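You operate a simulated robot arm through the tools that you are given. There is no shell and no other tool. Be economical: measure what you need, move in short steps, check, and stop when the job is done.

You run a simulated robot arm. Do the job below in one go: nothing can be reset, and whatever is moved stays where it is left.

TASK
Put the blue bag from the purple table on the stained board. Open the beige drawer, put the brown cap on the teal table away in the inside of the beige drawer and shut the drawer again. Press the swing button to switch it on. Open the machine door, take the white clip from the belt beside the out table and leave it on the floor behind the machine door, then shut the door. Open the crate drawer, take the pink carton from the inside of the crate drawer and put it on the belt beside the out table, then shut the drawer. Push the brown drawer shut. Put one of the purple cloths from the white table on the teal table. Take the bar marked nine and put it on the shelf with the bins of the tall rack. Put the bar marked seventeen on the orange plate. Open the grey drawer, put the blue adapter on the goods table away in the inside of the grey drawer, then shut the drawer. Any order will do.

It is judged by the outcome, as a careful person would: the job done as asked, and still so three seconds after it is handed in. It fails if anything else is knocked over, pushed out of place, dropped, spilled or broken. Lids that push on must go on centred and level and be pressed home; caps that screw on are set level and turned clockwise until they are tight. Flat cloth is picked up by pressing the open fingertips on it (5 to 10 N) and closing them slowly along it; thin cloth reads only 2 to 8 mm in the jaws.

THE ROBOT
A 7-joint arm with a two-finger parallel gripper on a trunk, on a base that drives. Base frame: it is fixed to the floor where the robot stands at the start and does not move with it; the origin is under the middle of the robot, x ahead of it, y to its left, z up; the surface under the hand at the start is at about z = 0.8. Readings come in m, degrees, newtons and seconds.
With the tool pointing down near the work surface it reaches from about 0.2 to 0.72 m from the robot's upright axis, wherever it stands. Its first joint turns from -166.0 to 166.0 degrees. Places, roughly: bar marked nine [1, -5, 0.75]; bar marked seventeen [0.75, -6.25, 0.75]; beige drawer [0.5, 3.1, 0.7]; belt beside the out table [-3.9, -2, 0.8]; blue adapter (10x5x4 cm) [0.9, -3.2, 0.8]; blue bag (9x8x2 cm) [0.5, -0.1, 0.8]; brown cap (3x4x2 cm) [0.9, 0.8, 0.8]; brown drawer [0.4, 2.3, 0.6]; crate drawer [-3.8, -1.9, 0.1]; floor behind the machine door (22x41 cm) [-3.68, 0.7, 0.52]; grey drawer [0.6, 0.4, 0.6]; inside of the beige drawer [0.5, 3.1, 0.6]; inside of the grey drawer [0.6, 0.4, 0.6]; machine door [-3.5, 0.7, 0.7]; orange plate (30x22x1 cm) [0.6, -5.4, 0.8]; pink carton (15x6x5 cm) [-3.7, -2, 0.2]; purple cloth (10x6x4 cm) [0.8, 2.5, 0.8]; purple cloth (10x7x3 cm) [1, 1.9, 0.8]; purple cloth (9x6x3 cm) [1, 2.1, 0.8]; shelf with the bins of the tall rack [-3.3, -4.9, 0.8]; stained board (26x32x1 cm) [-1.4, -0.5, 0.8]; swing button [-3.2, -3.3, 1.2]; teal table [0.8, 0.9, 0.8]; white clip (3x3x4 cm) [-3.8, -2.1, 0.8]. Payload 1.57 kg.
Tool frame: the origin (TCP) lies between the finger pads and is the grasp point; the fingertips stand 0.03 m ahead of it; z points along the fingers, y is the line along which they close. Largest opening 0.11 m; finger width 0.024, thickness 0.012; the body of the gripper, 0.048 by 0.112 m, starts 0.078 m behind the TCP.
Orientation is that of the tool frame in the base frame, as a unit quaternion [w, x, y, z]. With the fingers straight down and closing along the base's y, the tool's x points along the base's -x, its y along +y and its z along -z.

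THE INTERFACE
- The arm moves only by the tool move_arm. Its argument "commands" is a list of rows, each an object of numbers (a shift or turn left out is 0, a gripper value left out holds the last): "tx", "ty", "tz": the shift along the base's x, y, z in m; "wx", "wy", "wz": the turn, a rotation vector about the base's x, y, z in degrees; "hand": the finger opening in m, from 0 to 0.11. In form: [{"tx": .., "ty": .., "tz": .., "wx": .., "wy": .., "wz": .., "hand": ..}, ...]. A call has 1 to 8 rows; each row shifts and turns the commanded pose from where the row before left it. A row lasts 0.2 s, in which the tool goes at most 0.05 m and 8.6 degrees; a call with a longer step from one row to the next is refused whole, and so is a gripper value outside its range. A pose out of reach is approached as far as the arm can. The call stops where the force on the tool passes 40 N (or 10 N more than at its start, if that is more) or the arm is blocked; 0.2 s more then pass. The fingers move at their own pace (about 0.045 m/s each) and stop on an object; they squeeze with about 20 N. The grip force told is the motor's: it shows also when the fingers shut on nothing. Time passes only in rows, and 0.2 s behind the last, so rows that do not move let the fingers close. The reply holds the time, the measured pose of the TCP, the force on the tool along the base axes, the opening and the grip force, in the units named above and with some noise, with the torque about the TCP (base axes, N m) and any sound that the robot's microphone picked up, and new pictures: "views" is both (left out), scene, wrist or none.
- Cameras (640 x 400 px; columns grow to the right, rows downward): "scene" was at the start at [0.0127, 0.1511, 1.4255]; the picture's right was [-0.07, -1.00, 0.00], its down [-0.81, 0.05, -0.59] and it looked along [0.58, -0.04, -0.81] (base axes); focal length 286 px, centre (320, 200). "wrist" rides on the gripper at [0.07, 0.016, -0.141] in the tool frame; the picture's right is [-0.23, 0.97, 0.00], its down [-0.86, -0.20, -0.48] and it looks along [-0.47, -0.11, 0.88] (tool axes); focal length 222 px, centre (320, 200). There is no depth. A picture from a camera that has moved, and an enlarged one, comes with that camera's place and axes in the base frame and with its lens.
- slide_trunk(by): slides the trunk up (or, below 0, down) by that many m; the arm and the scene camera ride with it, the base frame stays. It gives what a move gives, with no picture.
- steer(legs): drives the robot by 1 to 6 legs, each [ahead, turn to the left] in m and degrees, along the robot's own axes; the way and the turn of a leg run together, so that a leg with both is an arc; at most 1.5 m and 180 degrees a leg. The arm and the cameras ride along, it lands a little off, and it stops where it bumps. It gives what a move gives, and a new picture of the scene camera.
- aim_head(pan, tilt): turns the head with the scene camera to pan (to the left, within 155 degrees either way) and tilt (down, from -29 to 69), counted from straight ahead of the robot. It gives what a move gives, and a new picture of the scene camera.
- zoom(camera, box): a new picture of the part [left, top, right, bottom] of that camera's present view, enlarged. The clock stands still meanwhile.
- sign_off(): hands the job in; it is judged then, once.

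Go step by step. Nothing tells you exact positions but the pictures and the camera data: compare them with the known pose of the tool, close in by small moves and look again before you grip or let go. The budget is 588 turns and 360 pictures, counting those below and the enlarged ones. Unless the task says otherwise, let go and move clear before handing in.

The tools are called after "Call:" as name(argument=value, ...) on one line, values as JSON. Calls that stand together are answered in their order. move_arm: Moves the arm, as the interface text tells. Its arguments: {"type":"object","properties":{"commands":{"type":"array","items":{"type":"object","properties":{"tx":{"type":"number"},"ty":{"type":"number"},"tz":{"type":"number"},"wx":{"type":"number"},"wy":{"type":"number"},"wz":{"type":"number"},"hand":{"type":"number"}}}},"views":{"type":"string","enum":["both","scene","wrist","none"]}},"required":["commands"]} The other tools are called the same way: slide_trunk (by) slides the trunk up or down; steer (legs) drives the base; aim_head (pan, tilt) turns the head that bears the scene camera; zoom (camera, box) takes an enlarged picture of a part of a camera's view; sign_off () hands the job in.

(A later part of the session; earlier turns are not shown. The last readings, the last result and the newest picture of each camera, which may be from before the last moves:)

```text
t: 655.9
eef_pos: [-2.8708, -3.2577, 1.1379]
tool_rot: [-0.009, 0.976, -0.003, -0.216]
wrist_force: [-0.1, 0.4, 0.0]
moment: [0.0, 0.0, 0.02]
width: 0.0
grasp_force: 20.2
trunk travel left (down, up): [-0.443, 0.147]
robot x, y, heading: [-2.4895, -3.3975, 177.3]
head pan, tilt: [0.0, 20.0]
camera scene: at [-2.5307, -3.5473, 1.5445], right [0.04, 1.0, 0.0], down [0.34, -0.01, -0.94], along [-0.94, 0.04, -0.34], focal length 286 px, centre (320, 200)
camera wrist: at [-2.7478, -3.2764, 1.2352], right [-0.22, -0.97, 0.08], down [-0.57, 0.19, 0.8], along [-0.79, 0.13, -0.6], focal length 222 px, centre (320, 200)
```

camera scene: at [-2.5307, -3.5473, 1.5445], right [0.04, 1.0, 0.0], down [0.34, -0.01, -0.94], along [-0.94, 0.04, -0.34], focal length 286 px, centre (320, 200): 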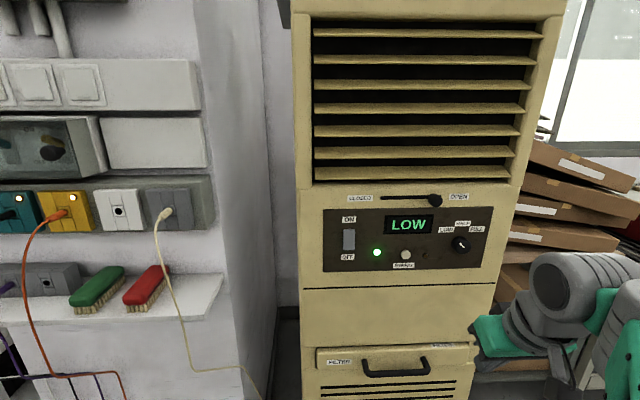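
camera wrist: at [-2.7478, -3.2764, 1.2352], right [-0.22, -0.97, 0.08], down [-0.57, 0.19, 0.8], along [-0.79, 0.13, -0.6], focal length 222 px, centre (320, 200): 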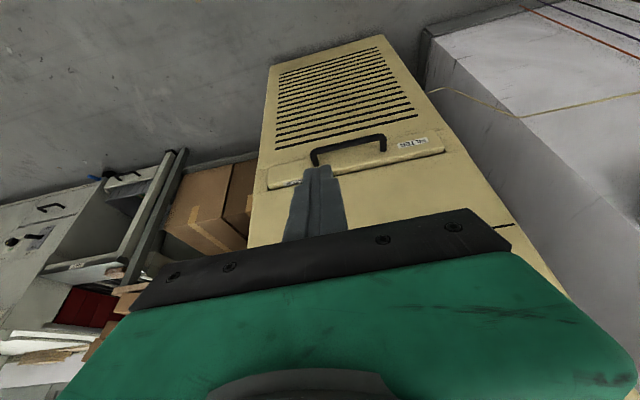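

Call:
move_arm(commands=[{"tz": 0.022, "ty": -0.02}, {"tz": 0.022, "ty": -0.018}, {"tz": 0}], views="none")

Call:
steer(legs=[[0.12, 2.5]])

Call:
move_arm(commands=[{"tx": -0.03}, {"tx": -0.03}, {"tz": 0}], views="both")

```text
t: 656.6
eef_pos: [-2.8703, -3.294, 1.1816]
tool_rot: [-0.009, 0.976, -0.003, -0.216]
wrist_force: [-0.2, -0.3, -0.3]
moment: [0.01, 0.02, -0.01]
width: 0.0002
grasp_force: 20.0
trunk travel left (down, up): [-0.443, 0.147]
robot x, y, heading: [-2.489, -3.3945, 177.6]
head pan, tilt: [0.0, 20.0]
```

```text
t: 657.9
eef_pos: [-3.0005, -3.3088, 1.1809]
tool_rot: [-0.005, 0.976, 0.019, -0.215]
wrist_force: [0.1, 0.5, 0.0]
moment: [-0.01, 0.01, 0.04]
width: 0.0
grasp_force: 20.1
trunk travel left (down, up): [-0.443, 0.147]
robot x, y, heading: [-2.6167, -3.3929, -180.1]
head pan, tilt: [0.0, 20.0]
camera scene: at [-2.6487, -3.5464, 1.5444], right [0.0, 1.0, 0.0], down [0.34, 0.0, -0.94], along [-0.94, 0.0, -0.34], focal length 286 px, centre (320, 200)
```

scene: 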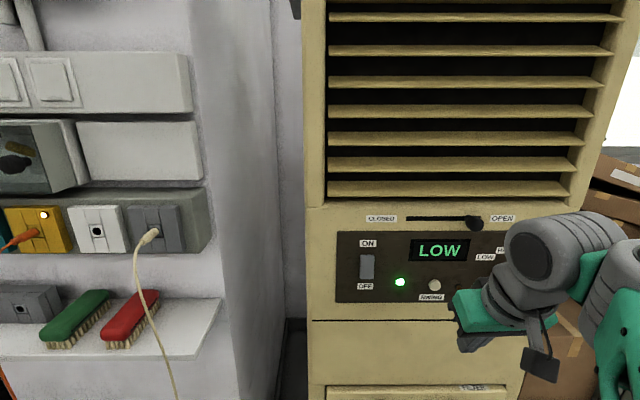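

```text
t: 658.7
eef_pos: [-3.0596, -3.3077, 1.1836]
tool_rot: [-0.004, 0.976, 0.019, -0.215]
wrist_force: [-1.0, -1.0, -0.1]
moment: [0.01, -0.03, 0.0]
width: 0.0002
grasp_force: 20.4
trunk travel left (down, up): [-0.443, 0.147]
robot x, y, heading: [-2.6157, -3.3922, -180.3]
head pan, tilt: [0.0, 20.0]
camera scene: at [-2.6486, -3.5464, 1.5445], right [0.0, 1.0, 0.0], down [0.34, 0.0, -0.94], along [-0.94, 0.0, -0.34], focal length 286 px, centre (320, 200)
camera wrist: at [-2.9362, -3.3215, 1.281], right [-0.17, -0.98, 0.08], down [-0.58, 0.17, 0.8], along [-0.8, 0.09, -0.6], focal length 222 px, centre (320, 200)
```

scene: 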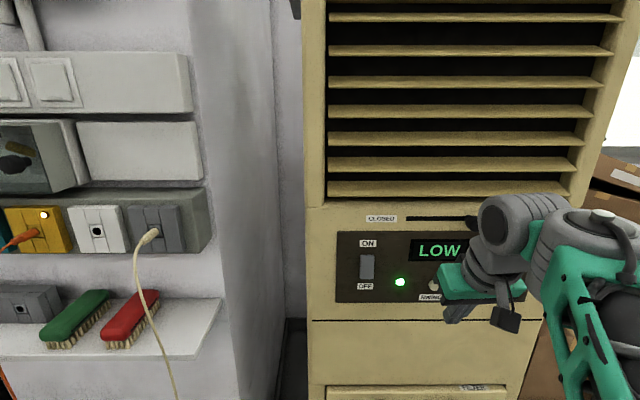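
wrist: 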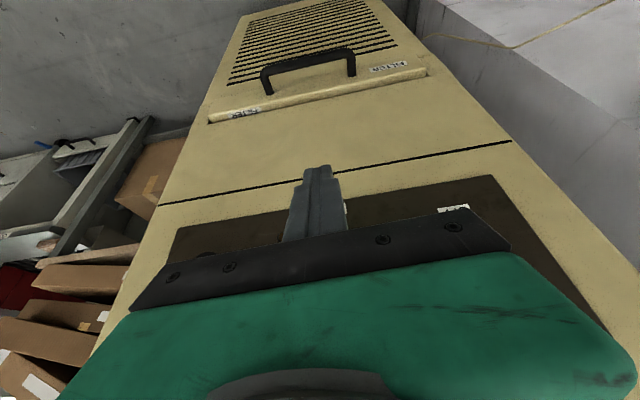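

Triangulated button: (-3.188, -3.291, 1.149). Aligning the fingertips and pressing in small steps.

Call:
move_arm(commands=[{"ty": 0.017, "tz": -0.008}, {"tx": -0.03}, {"tx": -0.03}, {"tx": -0.025}, {"tz": 0}], views="both")

```text
t: 659.9
eef_pos: [-3.146, -3.2915, 1.1737]
tool_rot: [-0.006, 0.976, 0.017, -0.216]
wrist_force: [1.2, 0.1, -0.4]
moment: [0.05, -0.05, 0.02]
width: 0.0001
grasp_force: 20.2
trunk travel left (down, up): [-0.443, 0.147]
robot x, y, heading: [-2.6142, -3.3958, -179.8]
head pan, tilt: [0.0, 20.0]
heard: click
camera scene: at [-2.6484, -3.5463, 1.5445], right [0.0, 1.0, 0.0], down [0.34, 0.0, -0.94], along [-0.94, 0.0, -0.34], focal length 286 px, centre (320, 200)
camera wrist: at [-3.0222, -3.3045, 1.2701], right [-0.17, -0.98, 0.08], down [-0.58, 0.17, 0.8], along [-0.8, 0.09, -0.6], focal length 222 px, centre (320, 200)
```

scene: 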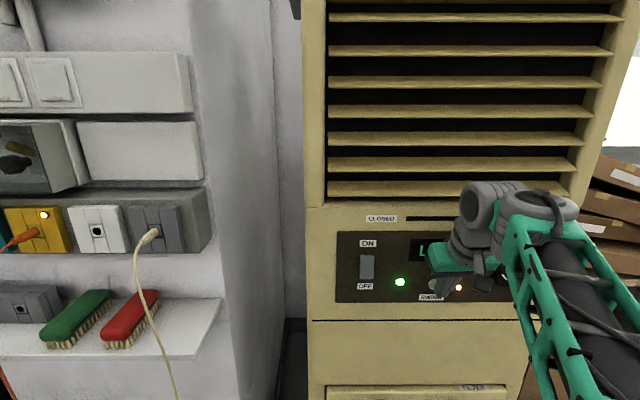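
wrist: 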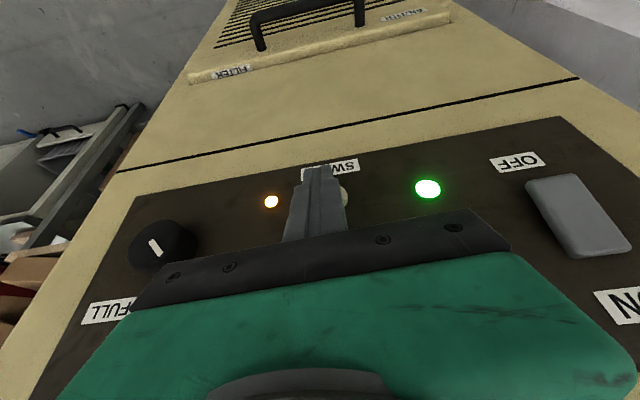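

A click, and the swing lamp is lit. I'll back straight off.

Call:
move_arm(commands=[{"tx": 0.03}, {"tx": 0.04}, {"tx": 0.04}, {"tx": 0.04}], views="none")

Call:
zoom(camera="scene", box=[320, 200, 520, 320])

```text
t: 660.9
eef_pos: [-2.9937, -3.2946, 1.1721]
tool_rot: [-0.005, 0.976, 0.018, -0.216]
wrist_force: [-0.3, 0.9, 0.3]
moment: [-0.02, 0.0, -0.02]
width: 0.0001
grasp_force: 20.0
trunk travel left (down, up): [-0.443, 0.147]
robot x, y, heading: [-2.6143, -3.3932, -179.9]
head pan, tilt: [0.0, 20.0]
```

```text
3.20 times, centred on (420, 260) of scene
camera zoom: at [-2.6484, -3.5466, 1.5445], right [0.0, 1.0, 0.0], down [0.34, 0.0, -0.94], along [-0.94, 0.0, -0.34], focal length 917 px, centre (0, 8)
```

zoom: 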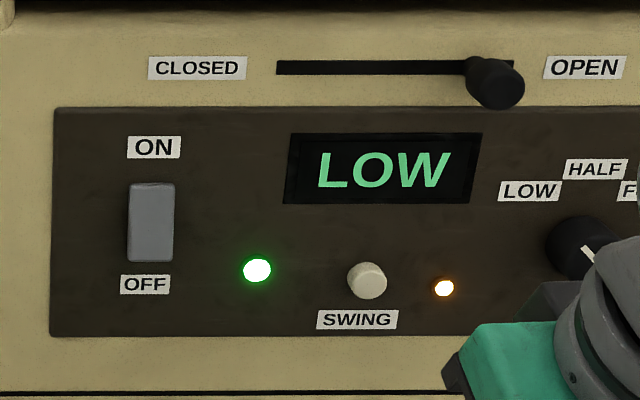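

Swing is on. Next I'll look at the belt, crate and machine further along this wall.

Call:
steer(legs=[[-0.1, 0], [0, -90], [1.2, 0]])

Call:
aim_head(pan=60, tilt=25)

```text
t: 670.1
eef_pos: [-2.4262, -2.0485, 1.1714]
tool_rot: [-0.154, 0.7, -0.681, -0.148]
wrist_force: [0.7, -0.5, -0.3]
moment: [-0.02, 0.03, -0.01]
width: 0.0001
grasp_force: 20.4
trunk travel left (down, up): [-0.443, 0.147]
robot x, y, heading: [-2.5266, -2.4271, 89.7]
head pan, tilt: [0.0, 20.0]
stopped in leg 3: the robot was blocked; the commanded pose is now the measured one
camera scene: at [-2.6822, -2.3913, 1.5445], right [1.0, -0.01, 0.0], down [0.0, -0.34, -0.94], along [0.01, 0.94, -0.34], focal length 286 px, centre (320, 200)
```

scene: 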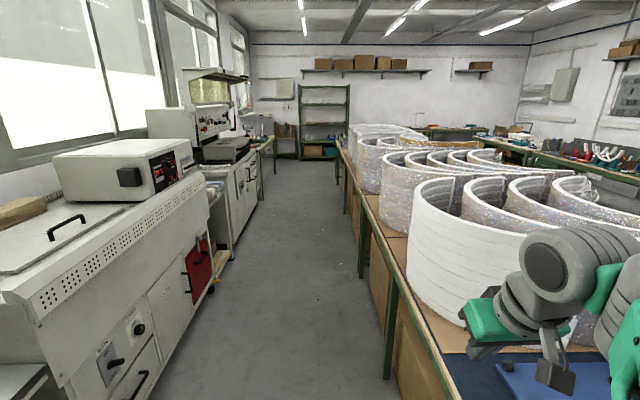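

```text
t: 671.4
eef_pos: [-2.4249, -2.0474, 1.1694]
tool_rot: [-0.155, 0.7, -0.681, -0.147]
wrist_force: [0.2, -0.3, 0.0]
moment: [0.0, -0.03, 0.03]
width: 0.0
grasp_force: 20.1
trunk travel left (down, up): [-0.443, 0.147]
robot x, y, heading: [-2.5277, -2.4255, 89.4]
head pan, tilt: [60.0, 25.0]
camera scene: at [-2.7626, -2.4371, 1.5364], right [0.51, 0.86, 0.0], down [0.36, -0.21, -0.91], along [-0.78, 0.46, -0.42], focal length 286 px, centre (320, 200)
```

scene: 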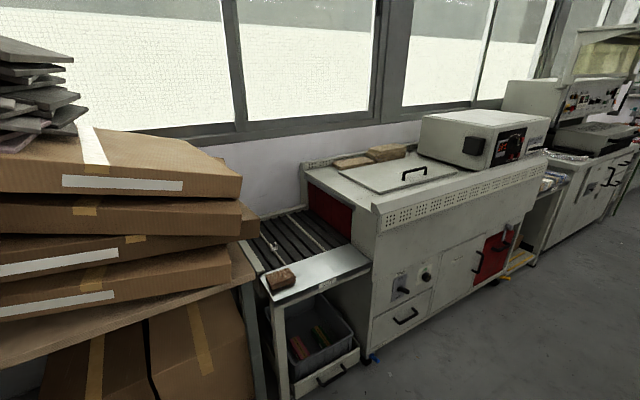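

The base stopped against something; the table with the rings is close on the right. I'll back off and check that nothing moved.

Call:
steer(legs=[[-0.15, 0]])

Call:
aim_head(pan=-25, tilt=30)

```text
t: 672.8
eef_pos: [-2.4282, -2.2021, 1.1703]
tool_rot: [-0.155, 0.701, -0.68, -0.149]
wrist_force: [-0.3, -0.5, 0.1]
moment: [0.02, 0.0, 0.04]
width: 0.0
grasp_force: 20.2
trunk travel left (down, up): [-0.443, 0.147]
robot x, y, heading: [-2.5283, -2.5778, 89.8]
head pan, tilt: [60.0, 25.0]
camera scene: at [-2.7637, -2.592, 1.5364], right [0.5, 0.86, 0.0], down [0.36, -0.21, -0.91], along [-0.78, 0.46, -0.42], focal length 286 px, centre (320, 200)
```

scene: 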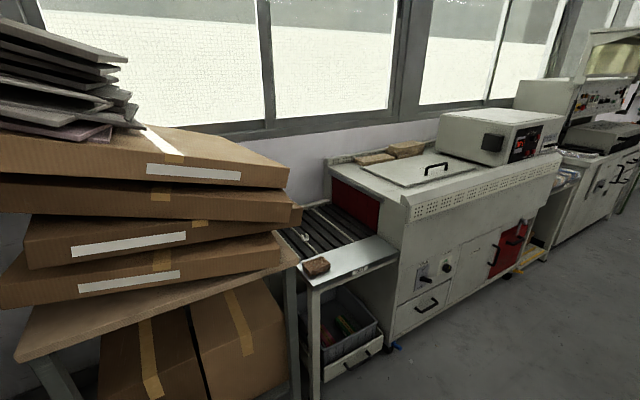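

```text
t: 674.4
eef_pos: [-2.4275, -2.2023, 1.1706]
tool_rot: [-0.155, 0.702, -0.679, -0.149]
wrist_force: [-0.3, -0.3, 1.0]
moment: [0.0, 0.0, -0.01]
width: 0.0
grasp_force: 19.7
trunk travel left (down, up): [-0.443, 0.147]
robot x, y, heading: [-2.5282, -2.5799, 89.6]
head pan, tilt: [-25.0, 30.0]
camera scene: at [-2.6455, -2.5564, 1.5284], right [0.9, -0.43, 0.0], down [-0.21, -0.45, -0.87], along [0.37, 0.78, -0.5], focal length 286 px, centre (320, 200)
```

scene: 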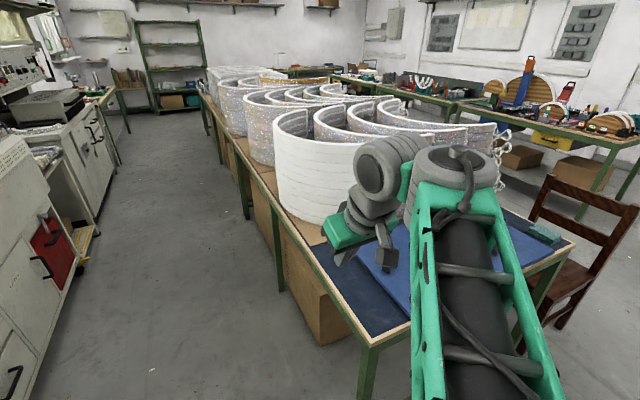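

Only the base touched the table leg; the rings are in place. I'll move to the middle of this aisle (x ≈ -2.95) and go look at the machine with the door first.

Call:
steer(legs=[[0, 90], [0.42, 0], [0, -90]])

Call:
aim_head(pan=70, tilt=30)

Call:
steer(legs=[[1.5, 0], [1.1, 0]])

```text
t: 684.6
eef_pos: [-2.8502, -2.1997, 1.1704]
tool_rot: [-0.155, 0.702, -0.679, -0.149]
wrist_force: [-0.2, -0.5, -0.2]
moment: [-0.01, 0.02, -0.01]
width: 0.0002
grasp_force: 20.0
trunk travel left (down, up): [-0.443, 0.147]
robot x, y, heading: [-2.9511, -2.5784, 90.3]
head pan, tilt: [-25.0, 30.0]
camera scene: at [-3.067, -2.555, 1.5284], right [0.91, -0.42, 0.0], down [-0.21, -0.45, -0.87], along [0.37, 0.78, -0.5], focal length 286 px, centre (320, 200)
```

scene: 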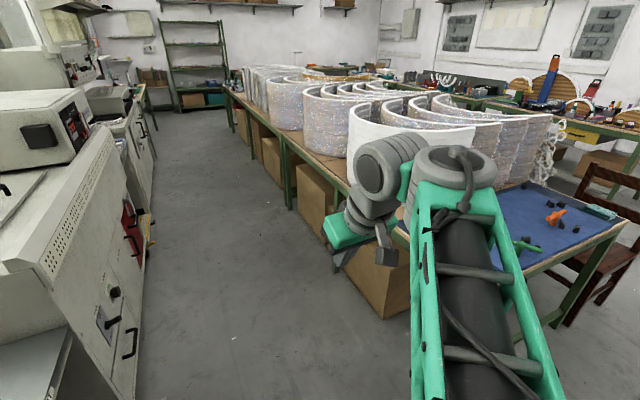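

```text
t: 686.3
eef_pos: [-2.8508, -2.2003, 1.1703]
tool_rot: [-0.154, 0.701, -0.679, -0.15]
wrist_force: [-0.4, -0.4, 0.3]
moment: [0.0, 0.01, 0.0]
width: 0.0002
grasp_force: 20.6
trunk travel left (down, up): [-0.443, 0.147]
robot x, y, heading: [-2.9494, -2.5765, 90.0]
head pan, tilt: [70.0, 30.0]
camera scene: at [-3.1903, -2.6057, 1.5284], right [0.34, 0.94, 0.0], down [0.47, -0.17, -0.87], along [-0.81, 0.3, -0.5], focal length 286 px, centre (320, 200)
```

scene: 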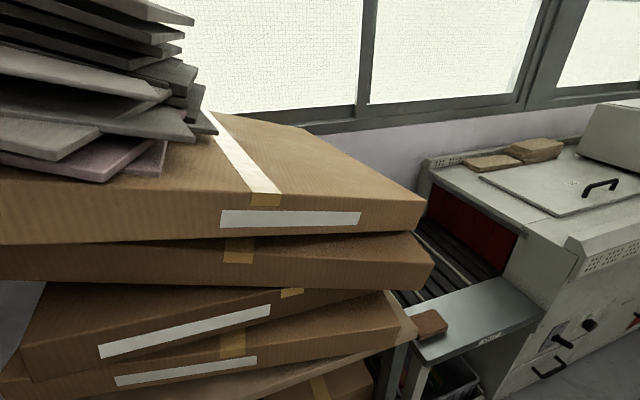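

```text
t: 699.0
eef_pos: [-2.7861, 0.3934, 1.1708]
tool_rot: [0.156, -0.689, 0.693, 0.147]
wrist_force: [-0.5, 0.2, 0.5]
moment: [-0.01, 0.02, -0.01]
width: 0.0
grasp_force: 19.9
trunk travel left (down, up): [-0.443, 0.147]
robot x, y, heading: [-2.9002, 0.0185, 87.3]
head pan, tilt: [70.0, 30.0]
camera scene: at [-3.1421, 0.0022, 1.5284], right [0.38, 0.92, 0.0], down [0.46, -0.19, -0.87], along [-0.8, 0.33, -0.5], focal length 286 px, centre (320, 200)
```

scene: 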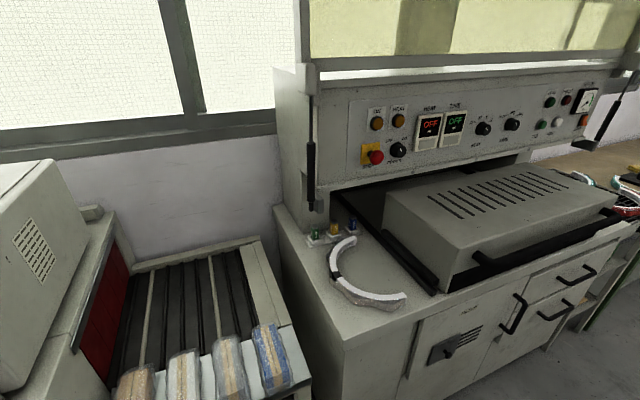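

Call:
steer(legs=[[0.65, 2.5], [0, 90]])

Call:
aim_head(pan=0, tilt=40)

```text
t: 706.5
eef_pos: [-3.2632, 0.7888, 1.1702]
tool_rot: [-0.006, 0.976, 0.007, -0.215]
wrist_force: [-0.1, 0.6, -0.2]
moment: [-0.02, 0.0, -0.01]
width: 0.0
grasp_force: 20.2
trunk travel left (down, up): [-0.443, 0.147]
robot x, y, heading: [-2.8863, 0.677, 178.8]
head pan, tilt: [70.0, 30.0]
camera scene: at [-2.8626, 0.4429, 1.5284], right [-0.93, 0.36, 0.0], down [0.18, 0.47, -0.87], along [-0.31, -0.81, -0.5], focal length 286 px, centre (320, 200)
```

scene: 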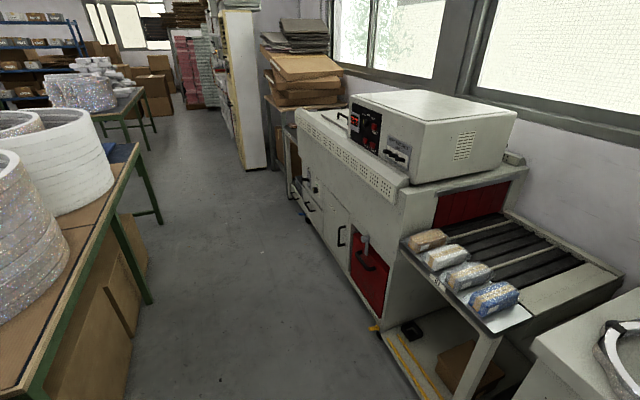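

```text
t: 707.9
eef_pos: [-3.2621, 0.7885, 1.1696]
tool_rot: [-0.005, 0.977, 0.007, -0.215]
wrist_force: [0.9, -0.5, -1.2]
moment: [0.0, 0.0, 0.0]
width: 0.0001
grasp_force: 20.3
trunk travel left (down, up): [-0.443, 0.147]
robot x, y, heading: [-2.879, 0.6833, 178.8]
head pan, tilt: [0.0, 40.0]
camera scene: at [-2.9148, 0.529, 1.5131], right [0.02, 1.0, 0.0], down [0.64, -0.01, -0.77], along [-0.77, 0.02, -0.64], focal length 286 px, centre (320, 200)
```

scene: 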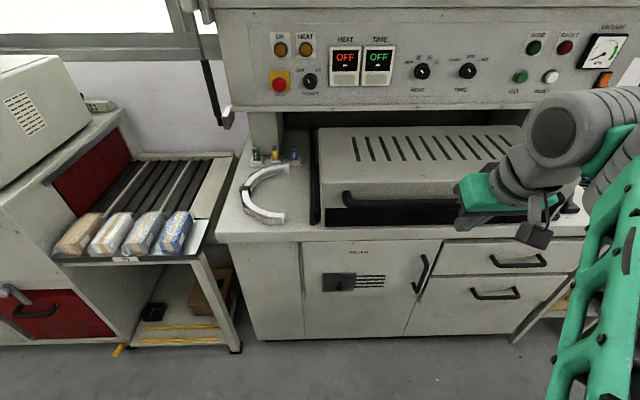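

Call:
zoom(camera="scene", box=[280, 220, 460, 350])

```text
3.08 times, centred on (370, 285) of scene
camera zoom: at [-2.9148, 0.529, 1.5131], right [0.02, 1.0, 0.0], down [0.64, -0.01, -0.77], along [-0.77, 0.02, -0.64], focal length 881 px, centre (166, -62)
```

zoom: 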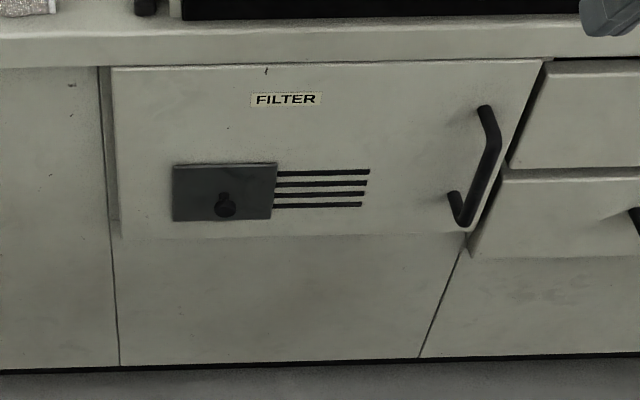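

The FILTER door spans y 0.49–0.91, hinged on the left, with a vertical bar handle at about (-3.45, 0.875, 0.715). I'll line up with the handle, lower the trunk and tilt the tool.

Call:
steer(legs=[[0, -90], [0.18, 0], [0, 91]])

Call:
slide_trunk(by=-0.3)

Call:
move_arm(commands=[{"wy": 8, "hand": 0.05}, {"wy": 8}, {"wy": 6}, {"tz": 0}], views="both")

```text
t: 717.1
eef_pos: [-3.2479, 0.9854, 1.1696]
tool_rot: [-0.009, 0.977, -0.008, -0.215]
wrist_force: [-0.8, 0.3, 0.7]
moment: [-0.02, -0.04, 0.02]
width: 0.0
grasp_force: 20.0
trunk travel left (down, up): [-0.443, 0.147]
robot x, y, heading: [-2.8769, 0.8655, 177.1]
head pan, tilt: [0.0, 40.0]
camera scene: at [-2.9087, 0.7138, 1.513], right [0.05, 1.0, 0.0], down [0.64, -0.03, -0.77], along [-0.77, 0.04, -0.64], focal length 286 px, centre (320, 200)
```

scene: 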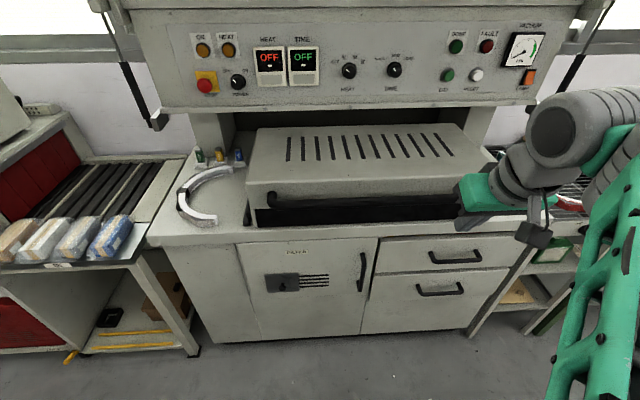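

```text
t: 720.1
eef_pos: [-3.2483, 0.9859, 0.8712]
tool_rot: [-0.009, 0.977, -0.009, -0.214]
wrist_force: [-0.3, -0.3, 0.5]
moment: [-0.02, -0.02, 0.01]
width: 0.0
grasp_force: 19.7
trunk travel left (down, up): [-0.143, 0.447]
robot x, y, heading: [-2.8716, 0.8662, 177.1]
head pan, tilt: [0.0, 40.0]
```

```text
t: 721.0
eef_pos: [-3.2583, 0.9944, 0.8194]
tool_rot: [0.07, 0.934, -0.037, -0.349]
wrist_force: [-0.2, 0.3, -0.8]
moment: [-0.03, 0.03, -0.04]
width: 0.0502
grasp_force: 0.1
trunk travel left (down, up): [-0.143, 0.447]
robot x, y, heading: [-2.8778, 0.8659, 176.8]
head pan, tilt: [0.0, 40.0]
stopped in row 4: the arm was blocked; the commanded pose is now the measured one
camera scene: at [-2.9087, 0.7137, 1.2131], right [0.05, 1.0, 0.0], down [0.64, -0.03, -0.77], along [-0.77, 0.04, -0.64], focal length 286 px, centre (320, 200)
camera wrist: at [-3.1133, 0.9859, 0.8805], right [-0.19, -0.94, 0.3], down [-0.33, 0.35, 0.88], along [-0.93, 0.07, -0.37], focal length 222 px, centre (320, 200)
```

scene: 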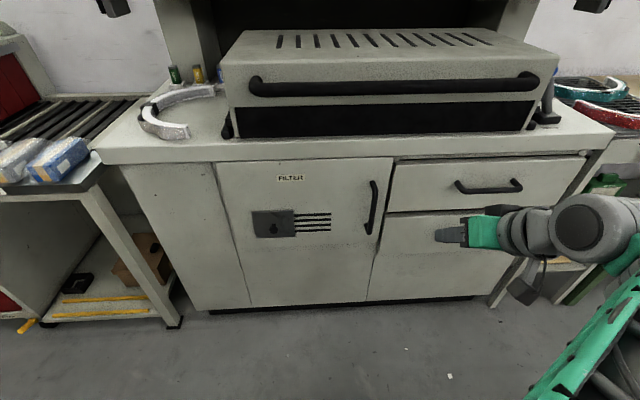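
wrist: 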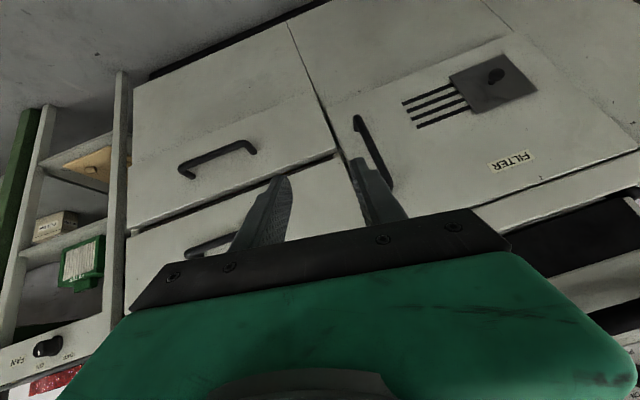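

Call:
steer(legs=[[-0.12, 2]])

Call:
move_arm(commands=[{"wx": 4.5, "ty": -0.02, "tx": -0.02}, {"wx": 4.5, "ty": -0.02, "tx": -0.02}, {"ty": -0.02, "tz": -0.02, "tx": -0.02}, {"ty": -0.02, "tz": -0.02, "tx": -0.02}, {"tz": -0.02}], views="both")

```text
t: 722.2
eef_pos: [-3.1442, 0.9769, 0.8184]
tool_rot: [0.077, 0.935, -0.019, -0.347]
wrist_force: [0.5, 0.0, -0.1]
moment: [0.01, -0.01, 0.03]
width: 0.05
grasp_force: 0.0
trunk travel left (down, up): [-0.143, 0.447]
robot x, y, heading: [-2.7532, 0.8623, 179.0]
head pan, tilt: [0.0, 40.0]
camera scene: at [-2.7847, 0.7084, 1.213], right [0.02, 1.0, 0.0], down [0.64, -0.01, -0.77], along [-0.77, 0.01, -0.64], focal length 286 px, centre (320, 200)
```

scene: 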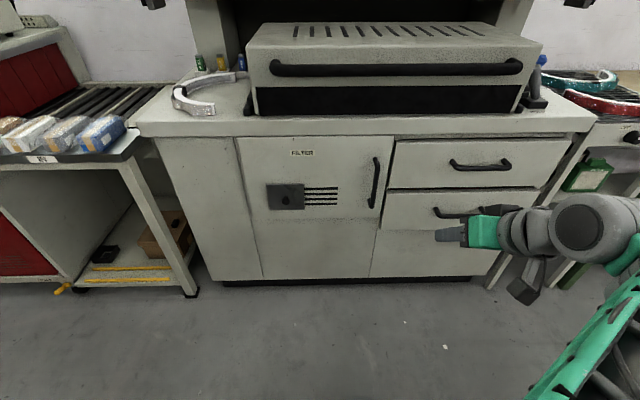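

```text
t: 723.4
eef_pos: [-3.2235, 0.8957, 0.7594]
tool_rot: [0.002, 0.936, 0.008, -0.351]
wrist_force: [0.1, -0.2, 0.4]
moment: [-0.03, -0.01, -0.01]
width: 0.0498
grasp_force: 0.1
trunk travel left (down, up): [-0.143, 0.447]
robot x, y, heading: [-2.7584, 0.8603, 178.9]
head pan, tilt: [0.0, 40.0]
camera scene: at [-2.7845, 0.709, 1.2118], right [0.02, 1.0, 0.0], down [0.64, -0.01, -0.77], along [-0.77, 0.01, -0.64], focal length 286 px, centre (320, 200)
camera wrist: at [-3.0778, 0.8833, 0.8197], right [-0.15, -0.98, 0.15], down [-0.33, 0.19, 0.92], along [-0.93, 0.09, -0.35], focal length 222 px, centre (320, 200)
```

scene: 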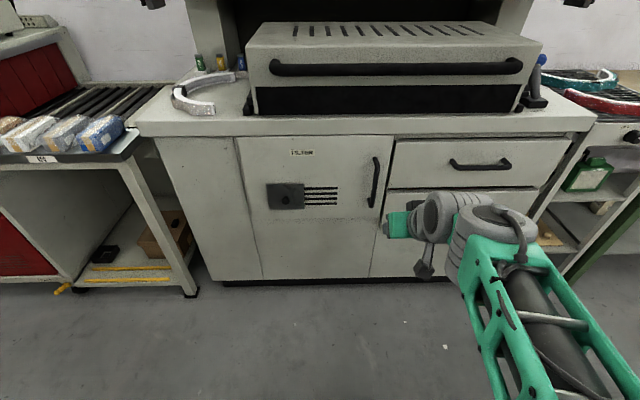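
wrist: 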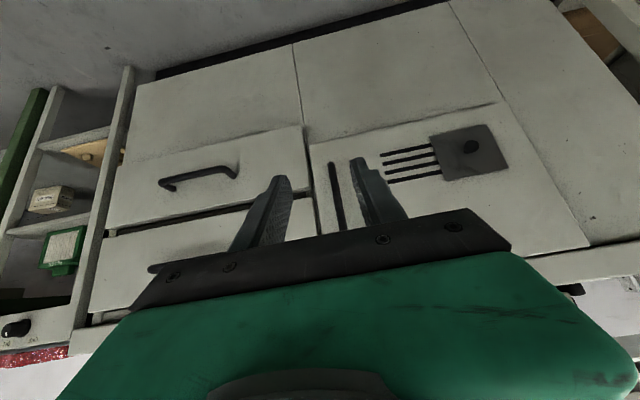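

Call:
move_arm(commands=[{"tx": -0.04, "tz": -0.01, "ty": -0.006}, {"tx": -0.04, "tz": -0.01}, {"tx": -0.04, "tz": -0.01}, {"tx": -0.04, "tz": -0.01}, {"tx": -0.03}, {"tz": 0}], views="both")

```text
t: 724.8
eef_pos: [-3.4175, 0.8926, 0.7211]
tool_rot: [0.004, 0.937, 0.009, -0.349]
wrist_force: [0.3, -0.8, -0.4]
moment: [0.02, 0.0, -0.03]
width: 0.0499
grasp_force: 0.2
trunk travel left (down, up): [-0.143, 0.447]
robot x, y, heading: [-2.7597, 0.8592, 178.7]
head pan, tilt: [0.0, 40.0]
camera scene: at [-2.7847, 0.7084, 1.213], right [0.02, 1.0, 0.0], down [0.64, -0.01, -0.77], along [-0.77, 0.01, -0.64], focal length 286 px, centre (320, 200)
camera wrist: at [-3.272, 0.8794, 0.7813], right [-0.16, -0.98, 0.15], down [-0.34, 0.19, 0.92], along [-0.93, 0.09, -0.36], focal length 222 px, centre (320, 200)
```

scene: 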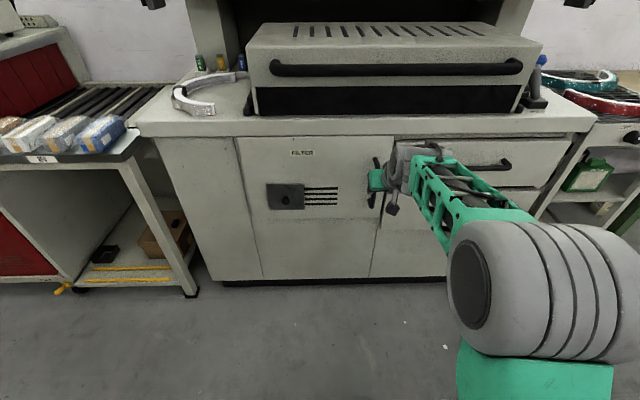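
wrist: 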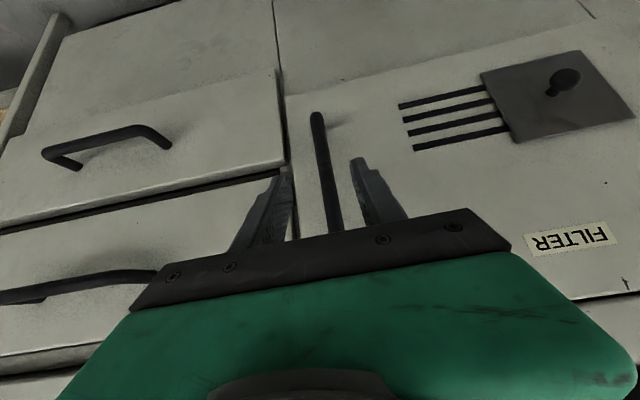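

Call:
move_arm(commands=[{"tx": -0.015}, {"tx": -0.015}, {"hand": 0.03}, {"hand": 0.015}, {"hand": 0.005}, {"hand": 0.0}], views="wrist")

```text
t: 726.2
eef_pos: [-3.4454, 0.8934, 0.7189]
tool_rot: [0.004, 0.937, 0.008, -0.348]
wrist_force: [0.0, -0.2, -0.4]
moment: [0.0, -0.02, 0.0]
width: 0.0001
grasp_force: 16.2
trunk travel left (down, up): [-0.143, 0.447]
robot x, y, heading: [-2.7596, 0.8601, 179.1]
head pan, tilt: [0.0, 40.0]
camera wrist: at [-3.2998, 0.8788, 0.7794], right [-0.15, -0.98, 0.15], down [-0.34, 0.19, 0.92], along [-0.93, 0.09, -0.36], focal length 222 px, centre (320, 200)
```

wrist: 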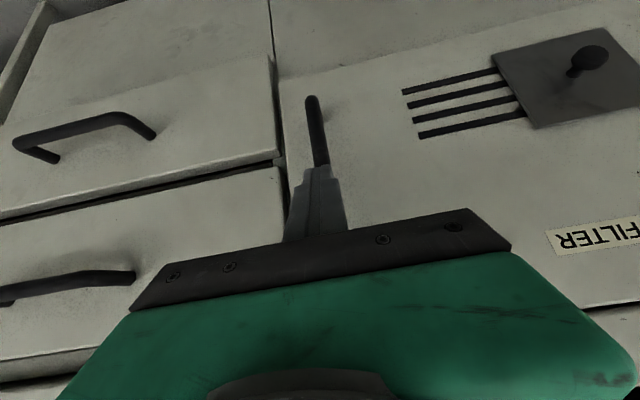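

Call:
move_arm(commands=[{"tx": 0.02, "hand": 0.05}, {"hand": 0.05}, {"tx": -0.02, "ty": -0.004}, {"tx": -0.02}, {"tx": -0.012}, {"tx": -0.01}], views="wrist")

```text
t: 727.6
eef_pos: [-3.4864, 0.8884, 0.7201]
tool_rot: [0.003, 0.937, 0.008, -0.349]
wrist_force: [-0.9, 0.2, 0.0]
moment: [0.0, 0.0, -0.03]
width: 0.0501
grasp_force: 0.1
trunk travel left (down, up): [-0.143, 0.447]
robot x, y, heading: [-2.7568, 0.8589, 179.0]
head pan, tilt: [0.0, 40.0]
camera wrist: at [-3.3414, 0.8742, 0.7806], right [-0.15, -0.98, 0.15], down [-0.34, 0.19, 0.92], along [-0.93, 0.09, -0.36], focal length 222 px, centre (320, 200)
```

wrist: 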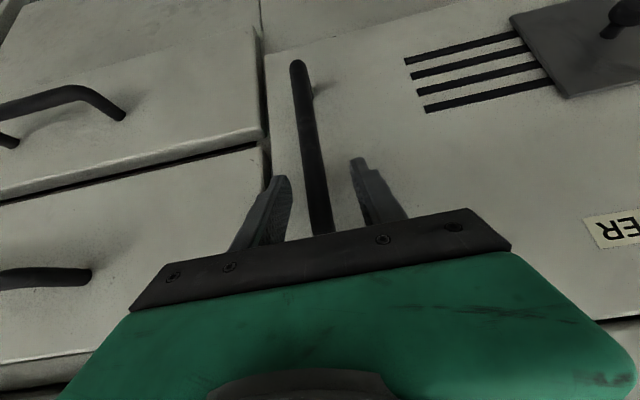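

Call:
move_arm(commands=[{"tx": -0.006}, {"hand": 0.03}, {"hand": 0.015}, {"hand": 0.005}, {"hand": 0.0}], views="wrist")

```text
t: 728.8
eef_pos: [-3.4932, 0.8886, 0.7208]
tool_rot: [0.002, 0.937, 0.007, -0.348]
wrist_force: [0.5, 9.8, 0.7]
moment: [-0.07, -0.09, -0.01]
width: 0.0157
grasp_force: 28.6
trunk travel left (down, up): [-0.143, 0.447]
robot x, y, heading: [-2.7553, 0.8611, 178.6]
head pan, tilt: [0.0, 40.0]
camera wrist: at [-3.347, 0.8752, 0.7804], right [-0.16, -0.98, 0.15], down [-0.34, 0.19, 0.92], along [-0.93, 0.1, -0.36], focal length 222 px, centre (320, 200)
```

wrist: 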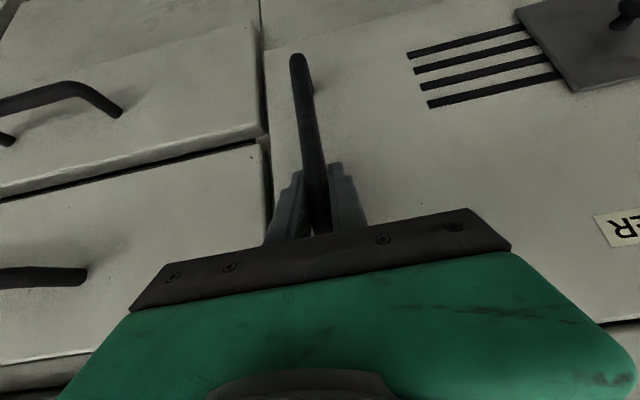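

Gripped the handle bar (16 mm). I'll pull along the door's arc, yawing the hand with it.

Call:
move_arm(commands=[{"tx": 0.034, "ty": -0.005, "wz": -5}, {"tx": 0.034, "ty": -0.009, "wz": -5}, {"tx": 0.033, "ty": -0.012, "wz": -5}, {"tx": 0.032, "ty": -0.014, "wz": -5}], views="both")

```text
t: 729.6
eef_pos: [-3.397, 0.8687, 0.7196]
tool_rot: [-0.042, 0.931, -0.111, -0.346]
wrist_force: [1.9, 8.1, 2.8]
moment: [-0.94, -0.47, -0.08]
width: 0.0159
grasp_force: 30.8
trunk travel left (down, up): [-0.143, 0.447]
robot x, y, heading: [-2.7555, 0.8573, 178.7]
head pan, tilt: [0.0, 40.0]
stopped in row 4: the force on the tool passed its limit at 43 N (the readings are from after the stop); the commanded pose is now the measured one
camera scene: at [-2.7853, 0.7096, 1.2132], right [0.02, 1.0, 0.0], down [0.64, -0.02, -0.77], along [-0.77, 0.02, -0.64], focal length 286 px, centre (320, 200)
camera wrist: at [-3.2599, 0.8181, 0.7805], right [-0.4, -0.91, 0.15], down [-0.28, 0.27, 0.92], along [-0.87, 0.33, -0.36], focal length 222 px, centre (320, 200)
```

scene: 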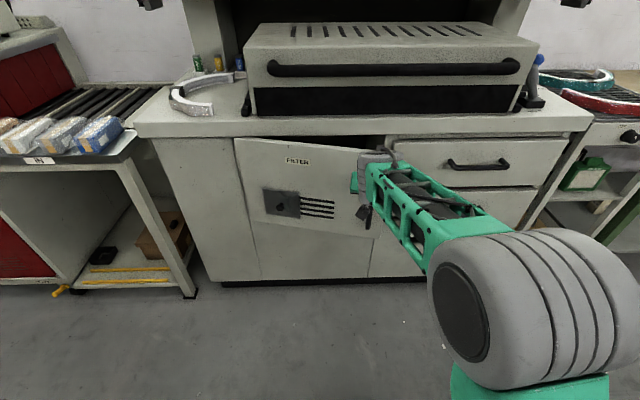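
wrist: 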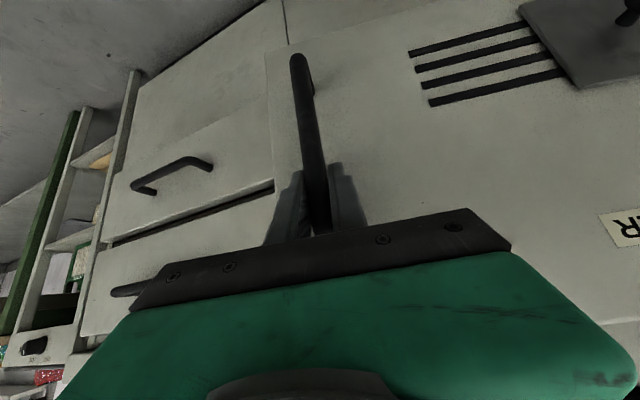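

Call:
move_arm(commands=[{"tx": 0.03, "ty": -0.012, "wz": -4}, {"tx": 0.03, "ty": -0.014, "wz": -4}, {"tx": 0.029, "ty": -0.016, "wz": -5}, {"tx": 0.028, "ty": -0.018, "wz": -5}], views="none")

Call:
move_arm(commands=[{"tx": 0.027, "ty": -0.02, "wz": -5}, {"tx": 0.025, "ty": -0.022, "wz": -5}, {"tx": 0.023, "ty": -0.024, "wz": -5}], views="both")

```text
t: 730.6
eef_pos: [-3.2802, 0.8058, 0.7201]
tool_rot: [-0.094, 0.902, -0.253, -0.336]
wrist_force: [2.1, 1.3, 16.8]
moment: [0.66, -0.42, 0.25]
width: 0.0162
grasp_force: 30.8
trunk travel left (down, up): [-0.143, 0.447]
robot x, y, heading: [-2.7554, 0.8555, 178.9]
head pan, tilt: [0.0, 40.0]
```

```text
t: 731.3
eef_pos: [-3.2274, 0.7558, 0.7201]
tool_rot: [-0.121, 0.875, -0.335, -0.327]
wrist_force: [-8.9, -6.6, -0.9]
moment: [0.76, -0.69, 0.01]
width: 0.016
grasp_force: 31.4
trunk travel left (down, up): [-0.143, 0.447]
robot x, y, heading: [-2.7567, 0.8604, 179.0]
head pan, tilt: [0.0, 40.0]
stopped in row 3: the force on the tool passed its limit at 43 N (the readings are from after the stop); the commanded pose is now the measured one
camera scene: at [-2.7858, 0.7079, 1.2125], right [0.02, 1.0, 0.0], down [0.64, -0.01, -0.77], along [-0.77, 0.01, -0.64], focal length 286 px, centre (320, 200)
camera wrist: at [-3.1306, 0.6478, 0.7804], right [-0.78, -0.61, 0.15], down [-0.11, 0.38, 0.92], along [-0.62, 0.7, -0.36], focal length 222 px, centre (320, 200)
```

scene: 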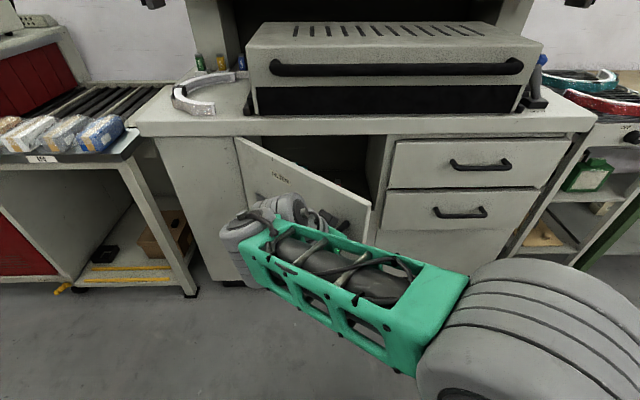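
wrist: 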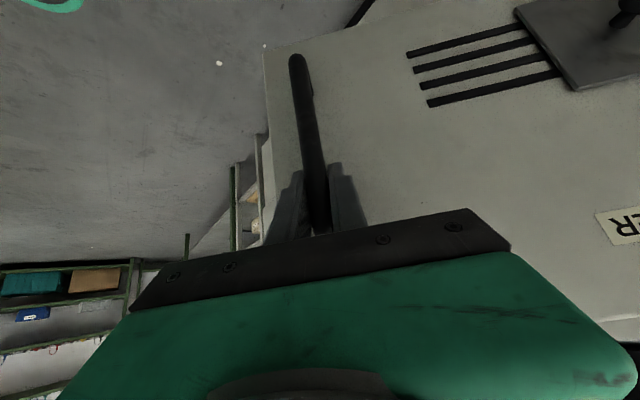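

Call:
move_arm(commands=[{"tx": 0.024, "ty": -0.03, "wz": -5}, {"tx": 0.019, "ty": -0.03, "wz": -5}, {"tx": 0.0165, "ty": -0.0315, "wz": -5}], views="none")

Call:
move_arm(commands=[{"tx": 0.0135, "ty": -0.033, "wz": -5}, {"tx": 0.011, "ty": -0.035, "wz": -5}, {"tx": 0.008, "ty": -0.035, "wz": -5}], views="both")

```text
t: 732.1
eef_pos: [-3.1664, 0.6631, 0.7189]
tool_rot: [-0.166, 0.824, -0.446, -0.307]
wrist_force: [-6.9, -5.0, -19.0]
moment: [0.83, -0.36, 0.17]
width: 0.0159
grasp_force: 31.6
trunk travel left (down, up): [-0.143, 0.447]
robot x, y, heading: [-2.7578, 0.8606, 178.8]
head pan, tilt: [0.0, 40.0]
```

```text
t: 732.5
eef_pos: [-3.1574, 0.6473, 0.7182]
tool_rot: [-0.164, 0.808, -0.475, -0.307]
wrist_force: [2.6, 0.9, 15.4]
moment: [0.87, -0.99, 0.06]
width: 0.0167
grasp_force: 32.0
out of reach, approached as far as the arm can: row 1
trunk travel left (down, up): [-0.143, 0.447]
robot x, y, heading: [-2.7581, 0.8621, 178.9]
head pan, tilt: [0.0, 40.0]
stopped in row 1: the force on the tool passed its limit at 68 N (the readings are from after the stop); the commanded pose is now the measured one
camera scene: at [-2.7846, 0.7088, 1.2135], right [0.02, 1.0, 0.0], down [0.64, -0.01, -0.77], along [-0.77, 0.01, -0.64], focal length 286 px, centre (320, 200)
camera wrist: at [-3.0989, 0.5145, 0.7789], right [-0.93, -0.33, 0.17], down [0.03, 0.4, 0.92], along [-0.37, 0.85, -0.36], focal length 222 px, centre (320, 200)
```

scene: 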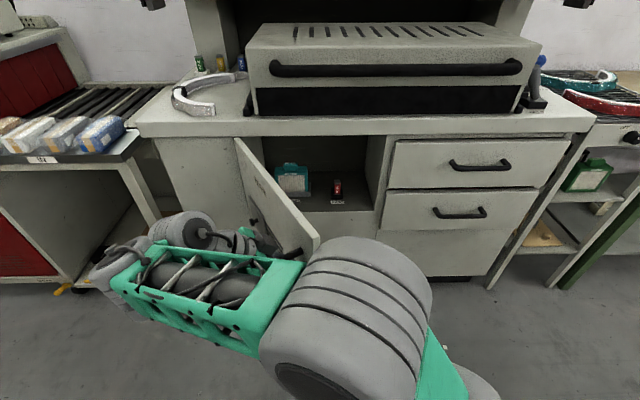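
wrist: 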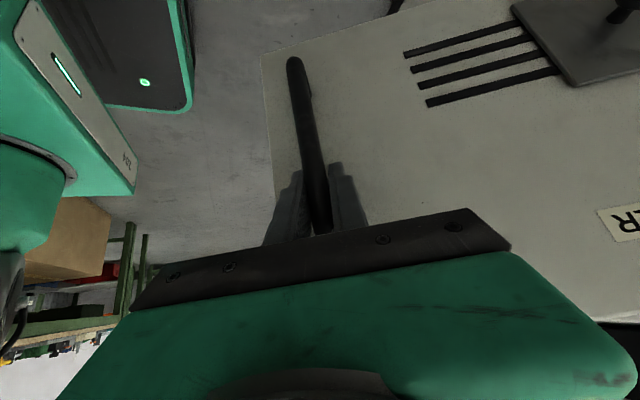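

The door is open about 63°. I'll release the handle and back the hand away.

Call:
move_arm(commands=[{"hand": 0.04}, {"hand": 0.05}, {"tx": 0.012, "ty": -0.02, "tz": 0.026}, {"tx": 0.012, "ty": -0.02, "tz": 0.026}, {"tx": 0.012, "ty": -0.02, "tz": 0.026}, {"tz": 0.04}, {"tz": 0.04}], views="both")

```text
t: 734.1
eef_pos: [-3.14, 0.6445, 0.7162]
tool_rot: [-0.166, 0.808, -0.475, -0.306]
wrist_force: [0.3, 0.3, 0.4]
moment: [-0.02, 0.01, 0.03]
width: 0.0503
grasp_force: 0.1
out of reach, approached as far as the arm can: row 3, 4, 5, 6, 7
trunk travel left (down, up): [-0.143, 0.447]
robot x, y, heading: [-2.7529, 0.8629, 179.1]
head pan, tilt: [0.0, 40.0]
camera scene: at [-2.7853, 0.7085, 1.213], right [0.02, 1.0, 0.0], down [0.64, -0.01, -0.77], along [-0.77, 0.02, -0.64], focal length 286 px, centre (320, 200)
camera wrist: at [-3.0804, 0.512, 0.7772], right [-0.93, -0.33, 0.17], down [0.03, 0.4, 0.92], along [-0.37, 0.85, -0.36], focal length 222 px, centre (320, 200)
```

scene: 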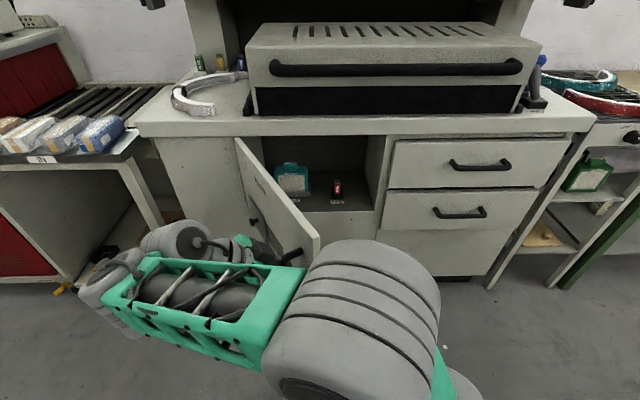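
wrist: 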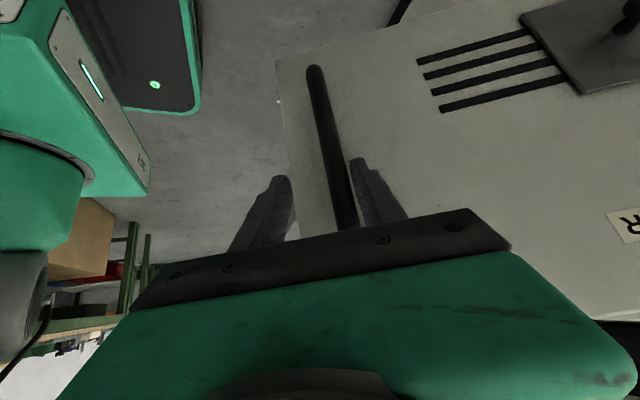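

The arm is folded tight here, so I'll lift the open fingers off the vertical bar by raising the trunk.

Call:
slide_trunk(by=0.2)

Call:
move_arm(commands=[{"tz": 0}], views="both")

```text
t: 736.3
eef_pos: [-3.1389, 0.6453, 0.9166]
tool_rot: [-0.166, 0.808, -0.475, -0.307]
wrist_force: [-0.3, 0.2, 0.7]
moment: [-0.01, 0.03, -0.02]
width: 0.05
grasp_force: 0.1
trunk travel left (down, up): [-0.343, 0.247]
robot x, y, heading: [-2.7567, 0.8646, 178.9]
head pan, tilt: [0.0, 40.0]
```

```text
t: 736.7
eef_pos: [-3.1395, 0.6456, 0.9166]
tool_rot: [-0.166, 0.808, -0.475, -0.306]
wrist_force: [0.0, 0.2, 0.8]
moment: [-0.03, -0.04, 0.03]
width: 0.0498
grasp_force: 0.0
trunk travel left (down, up): [-0.343, 0.247]
robot x, y, heading: [-2.7577, 0.858, 179.0]
head pan, tilt: [0.0, 40.0]
camera scene: at [-2.7853, 0.7084, 1.413], right [0.02, 1.0, 0.0], down [0.64, -0.01, -0.77], along [-0.77, 0.02, -0.64], focal length 286 px, centre (320, 200)
camera wrist: at [-3.0804, 0.5119, 0.9771], right [-0.93, -0.33, 0.17], down [0.03, 0.4, 0.92], along [-0.37, 0.85, -0.36], focal length 222 px, centre (320, 200)
```

scene: 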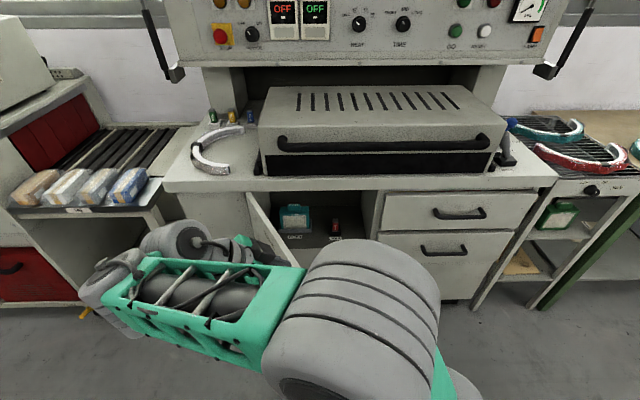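
wrist: 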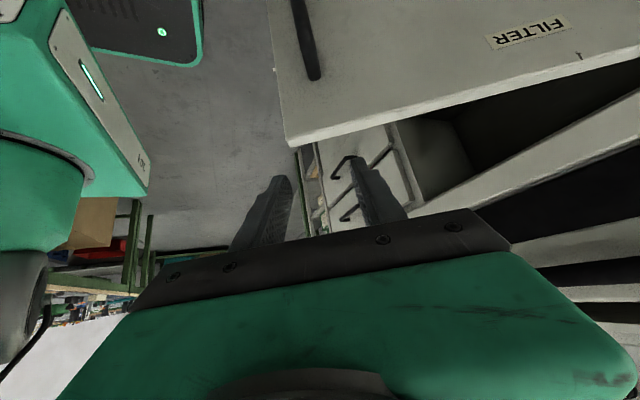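

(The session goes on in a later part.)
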